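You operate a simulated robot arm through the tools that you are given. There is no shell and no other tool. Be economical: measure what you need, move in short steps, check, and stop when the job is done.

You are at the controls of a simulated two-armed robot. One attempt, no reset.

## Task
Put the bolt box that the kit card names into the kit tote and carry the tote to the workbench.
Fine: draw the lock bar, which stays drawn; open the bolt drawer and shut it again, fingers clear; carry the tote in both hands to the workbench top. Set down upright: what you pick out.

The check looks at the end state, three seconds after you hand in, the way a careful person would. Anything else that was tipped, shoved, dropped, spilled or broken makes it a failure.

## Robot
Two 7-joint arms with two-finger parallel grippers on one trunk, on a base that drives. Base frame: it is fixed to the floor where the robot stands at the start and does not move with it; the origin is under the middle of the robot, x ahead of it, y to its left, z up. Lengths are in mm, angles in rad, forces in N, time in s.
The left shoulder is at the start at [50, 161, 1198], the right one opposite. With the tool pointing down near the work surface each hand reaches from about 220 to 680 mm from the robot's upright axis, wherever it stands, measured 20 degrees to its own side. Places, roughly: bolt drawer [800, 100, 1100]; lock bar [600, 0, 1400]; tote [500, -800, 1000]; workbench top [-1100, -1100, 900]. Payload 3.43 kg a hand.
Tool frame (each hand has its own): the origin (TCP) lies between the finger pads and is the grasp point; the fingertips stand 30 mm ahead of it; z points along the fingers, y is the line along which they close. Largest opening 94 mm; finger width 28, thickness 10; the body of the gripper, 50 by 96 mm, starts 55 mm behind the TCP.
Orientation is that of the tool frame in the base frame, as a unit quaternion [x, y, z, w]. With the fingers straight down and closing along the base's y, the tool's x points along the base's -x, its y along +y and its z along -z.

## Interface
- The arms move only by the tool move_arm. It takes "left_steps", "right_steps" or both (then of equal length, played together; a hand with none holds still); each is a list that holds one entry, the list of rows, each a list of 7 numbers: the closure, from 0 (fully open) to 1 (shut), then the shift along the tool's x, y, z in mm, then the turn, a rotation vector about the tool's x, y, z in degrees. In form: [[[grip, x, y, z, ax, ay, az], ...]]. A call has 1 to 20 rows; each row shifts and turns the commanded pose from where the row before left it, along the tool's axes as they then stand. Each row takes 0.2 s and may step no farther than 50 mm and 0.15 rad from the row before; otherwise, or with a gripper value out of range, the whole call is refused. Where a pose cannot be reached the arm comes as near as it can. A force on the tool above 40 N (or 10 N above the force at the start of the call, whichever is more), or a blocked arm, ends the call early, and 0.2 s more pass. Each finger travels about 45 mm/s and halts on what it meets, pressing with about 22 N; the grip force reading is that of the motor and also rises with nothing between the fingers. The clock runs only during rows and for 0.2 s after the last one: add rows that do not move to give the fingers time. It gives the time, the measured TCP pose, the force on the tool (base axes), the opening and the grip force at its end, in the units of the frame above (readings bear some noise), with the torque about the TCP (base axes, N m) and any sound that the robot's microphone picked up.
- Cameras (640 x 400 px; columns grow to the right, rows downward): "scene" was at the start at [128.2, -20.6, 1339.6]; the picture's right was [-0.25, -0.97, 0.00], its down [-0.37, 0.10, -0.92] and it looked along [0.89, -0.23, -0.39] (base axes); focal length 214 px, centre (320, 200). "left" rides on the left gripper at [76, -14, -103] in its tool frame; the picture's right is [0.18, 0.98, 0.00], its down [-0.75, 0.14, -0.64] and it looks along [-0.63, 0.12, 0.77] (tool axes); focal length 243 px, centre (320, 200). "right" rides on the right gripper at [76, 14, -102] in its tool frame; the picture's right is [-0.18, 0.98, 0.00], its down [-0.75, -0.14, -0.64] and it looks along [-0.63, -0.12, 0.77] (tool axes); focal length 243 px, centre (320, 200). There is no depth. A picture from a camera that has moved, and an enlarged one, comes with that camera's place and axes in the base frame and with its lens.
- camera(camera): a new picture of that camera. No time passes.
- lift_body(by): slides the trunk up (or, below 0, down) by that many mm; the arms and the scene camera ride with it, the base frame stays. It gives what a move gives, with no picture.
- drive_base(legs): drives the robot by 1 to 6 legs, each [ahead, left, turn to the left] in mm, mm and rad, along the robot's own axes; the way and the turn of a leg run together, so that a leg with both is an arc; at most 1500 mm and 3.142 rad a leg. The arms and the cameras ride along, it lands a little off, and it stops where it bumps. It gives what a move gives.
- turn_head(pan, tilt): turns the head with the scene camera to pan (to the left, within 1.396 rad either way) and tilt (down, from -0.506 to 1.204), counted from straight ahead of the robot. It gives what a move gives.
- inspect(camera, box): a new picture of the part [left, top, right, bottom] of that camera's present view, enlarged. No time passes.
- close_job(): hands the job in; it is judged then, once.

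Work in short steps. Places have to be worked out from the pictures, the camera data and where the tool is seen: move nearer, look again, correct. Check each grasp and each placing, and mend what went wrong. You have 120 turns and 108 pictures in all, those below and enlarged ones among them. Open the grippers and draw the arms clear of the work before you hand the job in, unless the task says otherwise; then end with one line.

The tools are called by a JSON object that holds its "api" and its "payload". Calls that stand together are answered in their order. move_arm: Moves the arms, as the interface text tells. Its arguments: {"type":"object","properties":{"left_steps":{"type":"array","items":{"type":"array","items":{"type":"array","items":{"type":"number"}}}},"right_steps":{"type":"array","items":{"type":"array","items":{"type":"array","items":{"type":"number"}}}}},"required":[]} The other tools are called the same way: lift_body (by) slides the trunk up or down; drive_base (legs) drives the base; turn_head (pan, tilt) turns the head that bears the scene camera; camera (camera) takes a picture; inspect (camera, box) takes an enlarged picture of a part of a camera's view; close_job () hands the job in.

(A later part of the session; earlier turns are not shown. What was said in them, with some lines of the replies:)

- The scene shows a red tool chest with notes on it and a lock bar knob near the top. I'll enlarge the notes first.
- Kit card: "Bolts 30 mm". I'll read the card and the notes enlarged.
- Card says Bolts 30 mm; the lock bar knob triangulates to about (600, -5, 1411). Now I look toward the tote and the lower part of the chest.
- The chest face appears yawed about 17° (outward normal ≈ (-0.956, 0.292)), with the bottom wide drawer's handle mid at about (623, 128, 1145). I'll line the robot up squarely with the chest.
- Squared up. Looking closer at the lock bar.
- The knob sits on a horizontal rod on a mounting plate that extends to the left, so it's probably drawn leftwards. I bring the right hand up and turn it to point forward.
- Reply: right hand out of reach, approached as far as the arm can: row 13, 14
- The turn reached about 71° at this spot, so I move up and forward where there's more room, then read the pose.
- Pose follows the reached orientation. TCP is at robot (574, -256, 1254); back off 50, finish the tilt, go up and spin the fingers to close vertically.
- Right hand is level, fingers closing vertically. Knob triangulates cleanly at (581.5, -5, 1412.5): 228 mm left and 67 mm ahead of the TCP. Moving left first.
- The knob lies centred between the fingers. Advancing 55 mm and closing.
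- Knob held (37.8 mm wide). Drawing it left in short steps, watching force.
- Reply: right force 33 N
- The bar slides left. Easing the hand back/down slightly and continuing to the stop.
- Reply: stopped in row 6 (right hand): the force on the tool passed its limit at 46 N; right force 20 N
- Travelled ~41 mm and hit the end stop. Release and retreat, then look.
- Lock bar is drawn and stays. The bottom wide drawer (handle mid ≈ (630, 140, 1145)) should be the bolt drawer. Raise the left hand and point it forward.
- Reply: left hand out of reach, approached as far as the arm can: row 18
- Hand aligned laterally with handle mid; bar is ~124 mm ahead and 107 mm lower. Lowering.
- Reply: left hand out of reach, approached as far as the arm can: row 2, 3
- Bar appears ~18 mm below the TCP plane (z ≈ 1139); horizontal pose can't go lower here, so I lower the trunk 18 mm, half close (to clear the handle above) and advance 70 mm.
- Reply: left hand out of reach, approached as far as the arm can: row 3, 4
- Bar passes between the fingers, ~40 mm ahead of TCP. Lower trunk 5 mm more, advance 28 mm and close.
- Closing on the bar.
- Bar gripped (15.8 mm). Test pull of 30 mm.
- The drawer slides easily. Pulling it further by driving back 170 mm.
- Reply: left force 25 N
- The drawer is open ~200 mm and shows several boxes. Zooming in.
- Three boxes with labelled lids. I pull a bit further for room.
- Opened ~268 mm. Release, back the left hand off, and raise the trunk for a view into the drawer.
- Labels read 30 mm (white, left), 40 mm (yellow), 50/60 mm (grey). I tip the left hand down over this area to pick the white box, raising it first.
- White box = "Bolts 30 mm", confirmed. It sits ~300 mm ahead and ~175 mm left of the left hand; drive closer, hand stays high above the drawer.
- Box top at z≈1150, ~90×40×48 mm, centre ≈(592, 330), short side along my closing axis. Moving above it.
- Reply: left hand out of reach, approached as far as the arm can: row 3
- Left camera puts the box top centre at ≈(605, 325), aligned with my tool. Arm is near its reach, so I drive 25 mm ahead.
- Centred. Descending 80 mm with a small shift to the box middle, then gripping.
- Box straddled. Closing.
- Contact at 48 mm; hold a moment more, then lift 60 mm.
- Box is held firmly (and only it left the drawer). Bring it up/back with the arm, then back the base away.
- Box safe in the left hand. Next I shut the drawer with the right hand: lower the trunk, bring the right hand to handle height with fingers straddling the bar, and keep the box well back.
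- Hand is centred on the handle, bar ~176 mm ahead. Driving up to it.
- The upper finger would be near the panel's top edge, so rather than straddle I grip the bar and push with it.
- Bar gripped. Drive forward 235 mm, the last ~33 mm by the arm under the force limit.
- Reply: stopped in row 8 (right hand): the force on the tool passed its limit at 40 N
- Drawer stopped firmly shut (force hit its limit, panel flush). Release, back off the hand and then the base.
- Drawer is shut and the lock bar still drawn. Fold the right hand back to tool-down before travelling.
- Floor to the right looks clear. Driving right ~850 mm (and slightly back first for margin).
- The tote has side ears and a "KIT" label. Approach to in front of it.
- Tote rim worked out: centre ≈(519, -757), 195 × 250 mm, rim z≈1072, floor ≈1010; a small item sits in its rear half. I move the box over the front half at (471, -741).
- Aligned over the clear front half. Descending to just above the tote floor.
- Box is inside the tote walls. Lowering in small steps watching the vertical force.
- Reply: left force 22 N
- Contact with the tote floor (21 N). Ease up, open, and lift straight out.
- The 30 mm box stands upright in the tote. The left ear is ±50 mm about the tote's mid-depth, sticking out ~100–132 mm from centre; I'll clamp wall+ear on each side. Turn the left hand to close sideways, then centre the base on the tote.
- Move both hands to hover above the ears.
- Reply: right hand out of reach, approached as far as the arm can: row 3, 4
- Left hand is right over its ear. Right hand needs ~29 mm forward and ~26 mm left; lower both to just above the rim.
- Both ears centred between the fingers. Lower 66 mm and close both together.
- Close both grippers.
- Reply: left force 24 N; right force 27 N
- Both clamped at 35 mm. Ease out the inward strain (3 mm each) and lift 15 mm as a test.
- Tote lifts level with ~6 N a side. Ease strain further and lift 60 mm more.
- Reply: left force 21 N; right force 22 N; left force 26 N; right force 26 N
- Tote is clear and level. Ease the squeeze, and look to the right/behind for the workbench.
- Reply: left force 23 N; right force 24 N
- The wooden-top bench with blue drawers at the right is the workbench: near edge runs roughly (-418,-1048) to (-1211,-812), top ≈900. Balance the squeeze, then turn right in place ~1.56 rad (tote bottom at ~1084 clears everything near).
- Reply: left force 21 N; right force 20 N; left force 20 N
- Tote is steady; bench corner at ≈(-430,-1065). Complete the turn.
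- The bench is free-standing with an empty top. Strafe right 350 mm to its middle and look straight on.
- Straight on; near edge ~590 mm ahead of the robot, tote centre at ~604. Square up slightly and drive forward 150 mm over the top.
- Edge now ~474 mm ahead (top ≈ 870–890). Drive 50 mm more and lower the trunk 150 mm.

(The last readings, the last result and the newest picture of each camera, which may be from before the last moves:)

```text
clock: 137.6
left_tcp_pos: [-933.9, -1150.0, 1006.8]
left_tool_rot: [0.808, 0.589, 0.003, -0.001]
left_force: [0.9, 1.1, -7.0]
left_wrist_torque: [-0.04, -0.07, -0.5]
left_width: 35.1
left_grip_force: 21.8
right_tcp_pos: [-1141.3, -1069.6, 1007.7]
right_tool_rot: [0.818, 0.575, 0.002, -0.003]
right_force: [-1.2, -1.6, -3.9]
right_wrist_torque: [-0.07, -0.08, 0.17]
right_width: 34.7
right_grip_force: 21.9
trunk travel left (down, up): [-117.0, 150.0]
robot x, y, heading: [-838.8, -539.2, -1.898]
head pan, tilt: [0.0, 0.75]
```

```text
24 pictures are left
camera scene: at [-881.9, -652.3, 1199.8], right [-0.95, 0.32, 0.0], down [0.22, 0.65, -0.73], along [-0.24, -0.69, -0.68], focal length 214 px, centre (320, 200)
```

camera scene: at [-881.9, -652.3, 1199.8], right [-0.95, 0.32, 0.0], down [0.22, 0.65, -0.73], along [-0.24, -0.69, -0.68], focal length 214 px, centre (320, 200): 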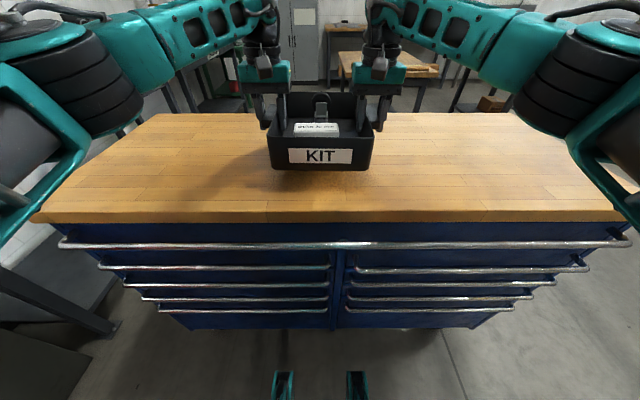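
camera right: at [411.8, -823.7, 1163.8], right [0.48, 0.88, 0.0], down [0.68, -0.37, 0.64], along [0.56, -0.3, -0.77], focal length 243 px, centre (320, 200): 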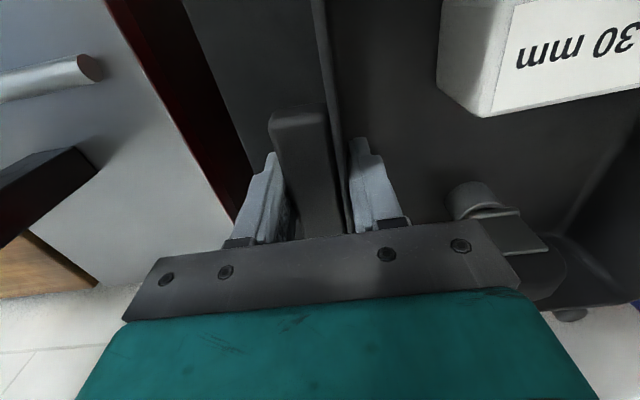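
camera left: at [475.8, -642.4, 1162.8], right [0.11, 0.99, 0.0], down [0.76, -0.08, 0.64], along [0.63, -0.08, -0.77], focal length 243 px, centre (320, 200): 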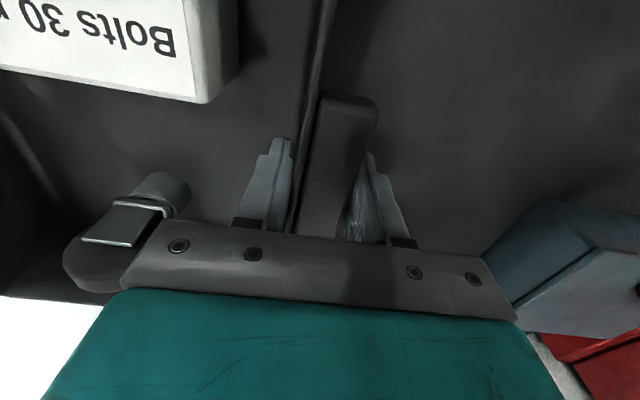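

Top ≈ 883, tote bottom ≈ 953 and well within the edge. Move 24 mm further in and lower 50 mm with both arms.

{"api": "move_arm", "payload": {"left_steps": [[[1, -8, 0, 10, 0, 0, 0], [1, -8, 0, 10, 0, 0, 0], [1, -8, 0, 10, 0, 0, 0], [1, 0, 0, 10, 0, 0, 0], [1, 0, 0, 10, 0, 0, 0], [1, 0, 0, 0, 0, 0, 0]]], "right_steps": [[[1, -8, 0, 10, 0, 0, 0], [1, -8, 0, 10, 0, 0, 0], [1, -8, 0, 10, 0, 0, 0], [1, 0, 0, 10, 0, 0, 0], [1, 0, 0, 10, 0, 0, 0], [1, 0, 0, 0, 0, 0, 0]]]}}

{"api": "inspect", "payload": {"camera": "scene", "box": [200, 60, 440, 230]}}

```text
clock: 138.9
left_tcp_pos: [-941.0, -1168.9, 962.6]
left_tool_rot: [0.809, 0.588, -0.003, 0.001]
left_force: [-4.0, -2.3, 20.5]
left_wrist_torque: [0.04, 0.24, -0.51]
left_width: 35.0
left_grip_force: 22.8
right_tcp_pos: [-1147.9, -1087.3, 961.1]
right_tool_rot: [0.817, 0.577, 0.0, 0.0]
right_force: [4.4, -3.6, 20.9]
right_wrist_torque: [-0.02, 0.02, 0.47]
right_width: 34.7
right_grip_force: 21.7
trunk travel left (down, up): [-117.0, 150.0]
robot x, y, heading: [-840.2, -538.9, -1.897]
head pan, tilt: [0.0, 0.75]
```

```text
2.35 times, centred on (320, 145) of scene
camera zoom: at [-880.5, -648.5, 1200.6], right [-0.95, 0.32, 0.0], down [0.22, 0.64, -0.73], along [-0.24, -0.69, -0.68], focal length 505 px, centre (320, 329)
```

zoom: 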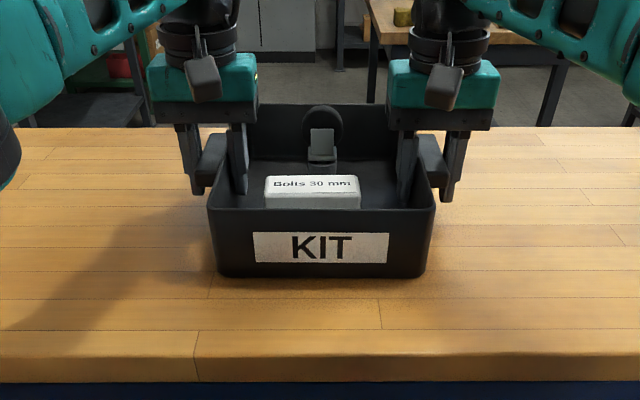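

Tote is down flat on the bench (≈20 N each side). Ease the pressure and open both grippers, then look.

{"api": "move_arm", "payload": {"left_steps": [[[1, 0, 0, -4, 0, 0, 0], [0.7, 0, 0, 0, 0, 0, 0], [0.5, 0, 0, 0, 0, 0, 0], [0.3, 0, 0, 0, 0, 0, 0], [0.1, 0, 0, 0, 0, 0, 0], [0.1, 0, 0, 0, 0, 0, 0]]], "right_steps": [[[1, 0, 0, -4, 0, 0, 0], [0.7, 0, 0, 0, 0, 0, 0], [0.5, 0, 0, 0, 0, 0, 0], [0.3, 0, 0, 0, 0, 0, 0], [0.1, 0, 0, 0, 0, 0, 0], [0.1, 0, 0, 0, 0, 0, 0]]]}}

{"api": "camera", "payload": {"camera": "left"}}

{"api": "camera", "payload": {"camera": "right"}}

```text
clock: 140.3
left_tcp_pos: [-940.8, -1172.4, 962.2]
left_tool_rot: [0.808, 0.589, 0.002, -0.001]
left_force: [-0.5, 0.3, -0.3]
left_wrist_torque: [0.04, 0.01, -0.02]
left_width: 84.7
left_grip_force: 0.1
right_tcp_pos: [-1149.6, -1089.9, 959.9]
right_tool_rot: [0.818, 0.575, 0.002, -0.002]
right_force: [-0.7, -0.3, -0.6]
right_wrist_torque: [0.02, 0.01, 0.02]
right_width: 84.5
right_grip_force: 0.0
trunk travel left (down, up): [-117.0, 150.0]
robot x, y, heading: [-836.3, -537.1, -1.902]
head pan, tilt: [0.0, 0.75]
```

```text
22 pictures are left
camera left: at [-933.0, -1093.9, 1065.4], right [0.99, -0.13, 0.0], down [-0.1, -0.76, 0.64], along [-0.08, -0.64, -0.77], focal length 243 px, centre (320, 200)
```

left: 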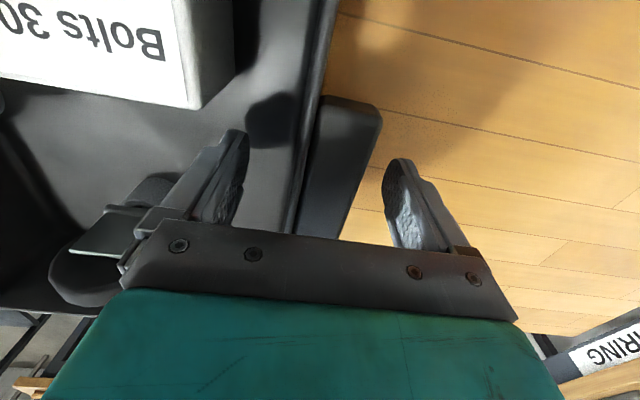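

```text
21 pictures are left
camera right: at [-1109.4, -1023.2, 1064.0], right [0.86, -0.51, 0.0], down [-0.39, -0.67, 0.64], along [-0.32, -0.55, -0.77], focal length 243 px, centre (320, 200)
```

right: 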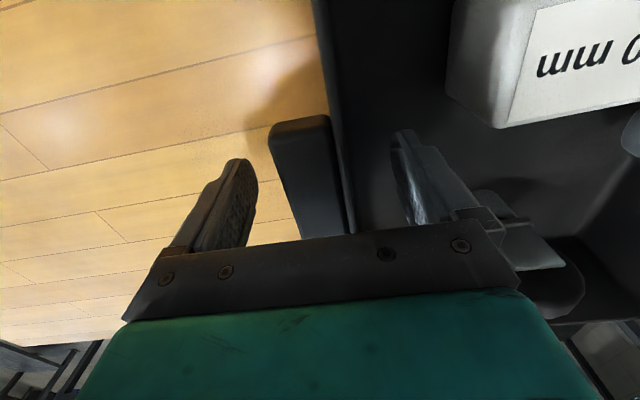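

Fingers free of the tote on both sides. Lift straight up 150 mm, then back off.

{"api": "move_arm", "payload": {"left_steps": [[[0.1, 0, 0, -20, 0, 0, 0], [0.1, 0, 0, -30, 0, 0, 0], [0.1, 0, 0, -40, 0, 0, 0], [0.1, 0, 0, -40, 0, 0, 0], [0.1, 0, 0, -30, 0, 0, 0], [0.1, 0, 0, 0, 0, 0, 0]]], "right_steps": [[[0.1, 0, 0, -20, 0, 0, 0], [0.1, 0, 0, -30, 0, 0, 0], [0.1, 0, 0, -40, 0, 0, 0], [0.1, 0, 0, -40, 0, 0, 0], [0.1, 0, 0, -30, 0, 0, 0], [0.1, 0, 0, 0, 0, 0, 0]]]}}

{"api": "drive_base", "payload": {"legs": [[-300, 0, 0]]}}

{"api": "camera", "payload": {"camera": "scene"}}

{"api": "inspect", "payload": {"camera": "scene", "box": [240, 70, 400, 170]}}

```text
clock: 141.8
left_tcp_pos: [-930.1, -1142.3, 1097.7]
left_tool_rot: [0.808, 0.589, 0.002, 0.0]
left_force: [0.2, -0.3, 0.1]
left_wrist_torque: [0.03, 0.02, -0.01]
left_width: 84.8
left_grip_force: 0.1
left hand out of reach, approached as far as the arm can: row 2, 3, 4, 5
right_tcp_pos: [-1138.5, -1068.2, 1107.1]
right_tool_rot: [0.817, 0.576, 0.003, -0.002]
right_force: [0.5, 0.6, -0.3]
right_wrist_torque: [0.0, 0.0, -0.01]
right_width: 84.6
right_grip_force: 0.1
right hand out of reach, approached as far as the arm can: row 3, 4, 5
trunk travel left (down, up): [-117.0, 150.0]
robot x, y, heading: [-839.9, -535.5, -1.903]
head pan, tilt: [0.0, 0.75]
```

```text
clock: 143.8
left_tcp_pos: [-838.9, -867.4, 1097.7]
left_tool_rot: [0.809, 0.588, 0.002, 0.0]
left_force: [-0.1, -0.5, -0.2]
left_wrist_torque: [-0.03, -0.01, 0.01]
left_width: 84.8
left_grip_force: 0.0
right_tcp_pos: [-1046.1, -792.5, 1106.6]
right_tool_rot: [0.819, 0.573, 0.002, -0.003]
right_force: [1.0, 0.7, 0.2]
right_wrist_torque: [-0.03, -0.03, -0.03]
right_width: 84.7
right_grip_force: 0.2
trunk travel left (down, up): [-117.0, 150.0]
robot x, y, heading: [-747.5, -263.6, -1.901]
head pan, tilt: [0.0, 0.75]
```

```text
20 pictures are left
camera scene: at [-787.3, -375.6, 1199.9], right [-0.95, 0.33, 0.0], down [0.22, 0.64, -0.73], along [-0.24, -0.69, -0.68], focal length 214 px, centre (320, 200)
```

scene: 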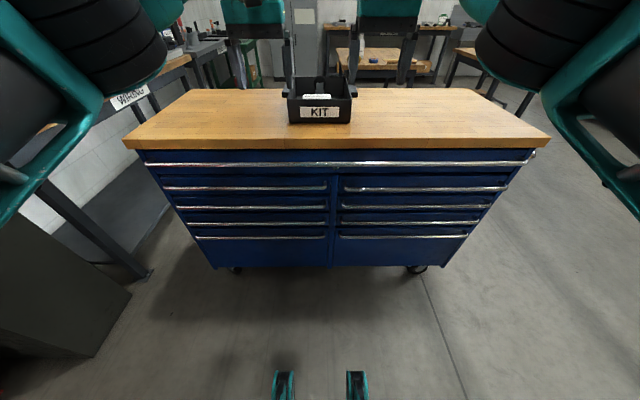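

```text
4.00 times, centred on (320, 120) of scene
camera zoom: at [-787.3, -375.6, 1199.9], right [-0.95, 0.33, 0.0], down [0.22, 0.64, -0.73], along [-0.24, -0.69, -0.68], focal length 858 px, centre (320, 520)
```

zoom: 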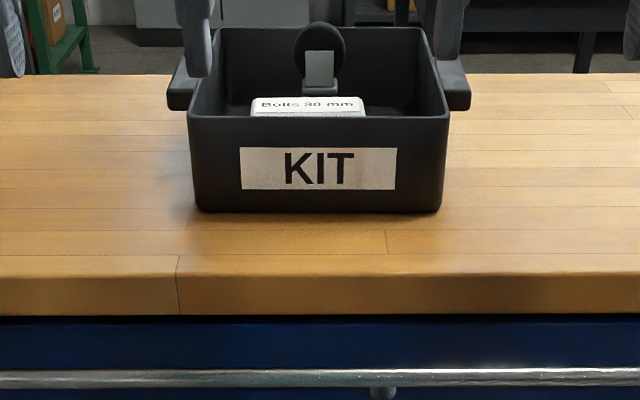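

Tote stands upright on the bench with the box inside. Open grippers fully and take a last look at the chest and cabinet.

{"api": "move_arm", "payload": {"left_steps": [[[0, 0, 0, 0, 0, 0, 0], [0, 0, 0, 0, 0, 0, 0]]], "right_steps": [[[0, 0, 0, 0, 0, 0, 0], [0, 0, 0, 0, 0, 0, 0]]]}}

{"api": "lift_body", "payload": {"by": 140}}

{"api": "turn_head", "payload": {"pan": 1.39, "tilt": 0.15}}

{"api": "camera", "payload": {"camera": "scene"}}

```text
clock: 144.4
left_tcp_pos: [-838.9, -867.5, 1096.6]
left_tool_rot: [0.809, 0.587, 0.002, 0.0]
left_force: [-1.2, -0.1, 0.6]
left_wrist_torque: [0.01, -0.01, 0.0]
left_width: 94.0
left_grip_force: 0.0
right_tcp_pos: [-1046.7, -791.5, 1105.4]
right_tool_rot: [0.819, 0.574, 0.002, -0.003]
right_force: [0.0, 0.8, 0.6]
right_wrist_torque: [-0.01, 0.0, 0.0]
right_width: 93.9
right_grip_force: 0.1
trunk travel left (down, up): [-117.0, 150.0]
robot x, y, heading: [-746.2, -263.4, -1.906]
head pan, tilt: [0.0, 0.75]
```

```text
clock: 146.0
left_tcp_pos: [-838.8, -867.7, 1236.2]
left_tool_rot: [0.809, 0.587, 0.002, -0.001]
left_force: [-1.1, -0.1, -0.1]
left_wrist_torque: [-0.01, 0.0, 0.01]
left_width: 94.1
left_grip_force: 0.1
right_tcp_pos: [-1046.6, -792.2, 1245.9]
right_tool_rot: [0.82, 0.573, 0.002, -0.003]
right_force: [0.8, 0.9, 0.5]
right_wrist_torque: [-0.01, 0.0, 0.03]
right_width: 94.3
right_grip_force: 0.1
trunk travel left (down, up): [-257.0, 10.0]
robot x, y, heading: [-743.6, -258.4, -1.902]
head pan, tilt: [0.0, 0.75]
```

```text
clock: 147.6
left_tcp_pos: [-837.9, -867.8, 1236.6]
left_tool_rot: [0.809, 0.588, 0.001, 0.0]
left_force: [-0.6, 0.1, 0.1]
left_wrist_torque: [-0.01, 0.0, 0.01]
left_width: 93.9
left_grip_force: 0.0
right_tcp_pos: [-1046.0, -791.4, 1245.7]
right_tool_rot: [0.82, 0.573, 0.003, -0.003]
right_force: [-0.4, -0.6, 0.4]
right_wrist_torque: [0.0, 0.01, -0.01]
right_width: 93.9
right_grip_force: 0.1
trunk travel left (down, up): [-257.0, 10.0]
robot x, y, heading: [-748.2, -261.2, -1.902]
head pan, tilt: [1.389, 0.15]
```

```text
18 pictures are left
camera scene: at [-679.7, -343.4, 1394.2], right [-0.49, -0.87, 0.0], down [-0.13, 0.07, -0.99], along [0.86, -0.49, -0.15], focal length 214 px, centre (320, 200)
```

scene: 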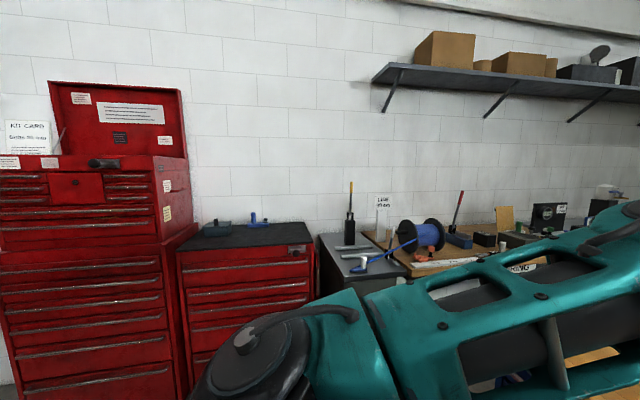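

{"api": "inspect", "payload": {"camera": "scene", "box": [0, 110, 320, 300]}}

```text
2.00 times, centred on (160, 205) of scene
camera zoom: at [-679.7, -343.4, 1394.2], right [-0.49, -0.87, 0.0], down [-0.13, 0.07, -0.99], along [0.86, -0.49, -0.15], focal length 429 px, centre (640, 190)
```

zoom: 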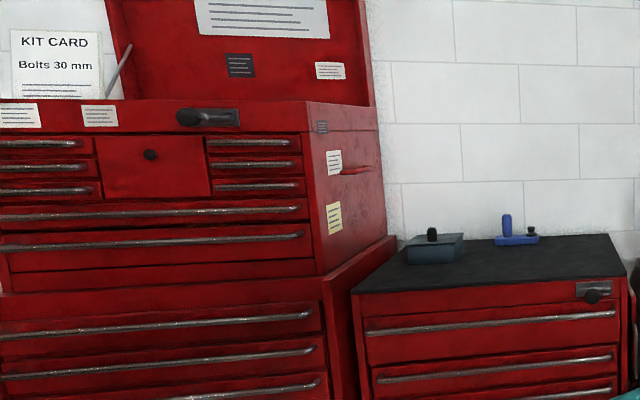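

The drawer is shut, the lock bar is drawn, and the items on the cabinet are undisturbed. The tote is on the bench and the arms are clear, so I'm handing in.

{"api": "close_job", "payload": {}}

```text
The job is handed in.
```

The "Bolts 30 mm" box named on the kit card stands upright in the kit tote, and the tote is on the workbench top. The bolt drawer is shut, the lock bar is still drawn, and both grippers are open and clear.
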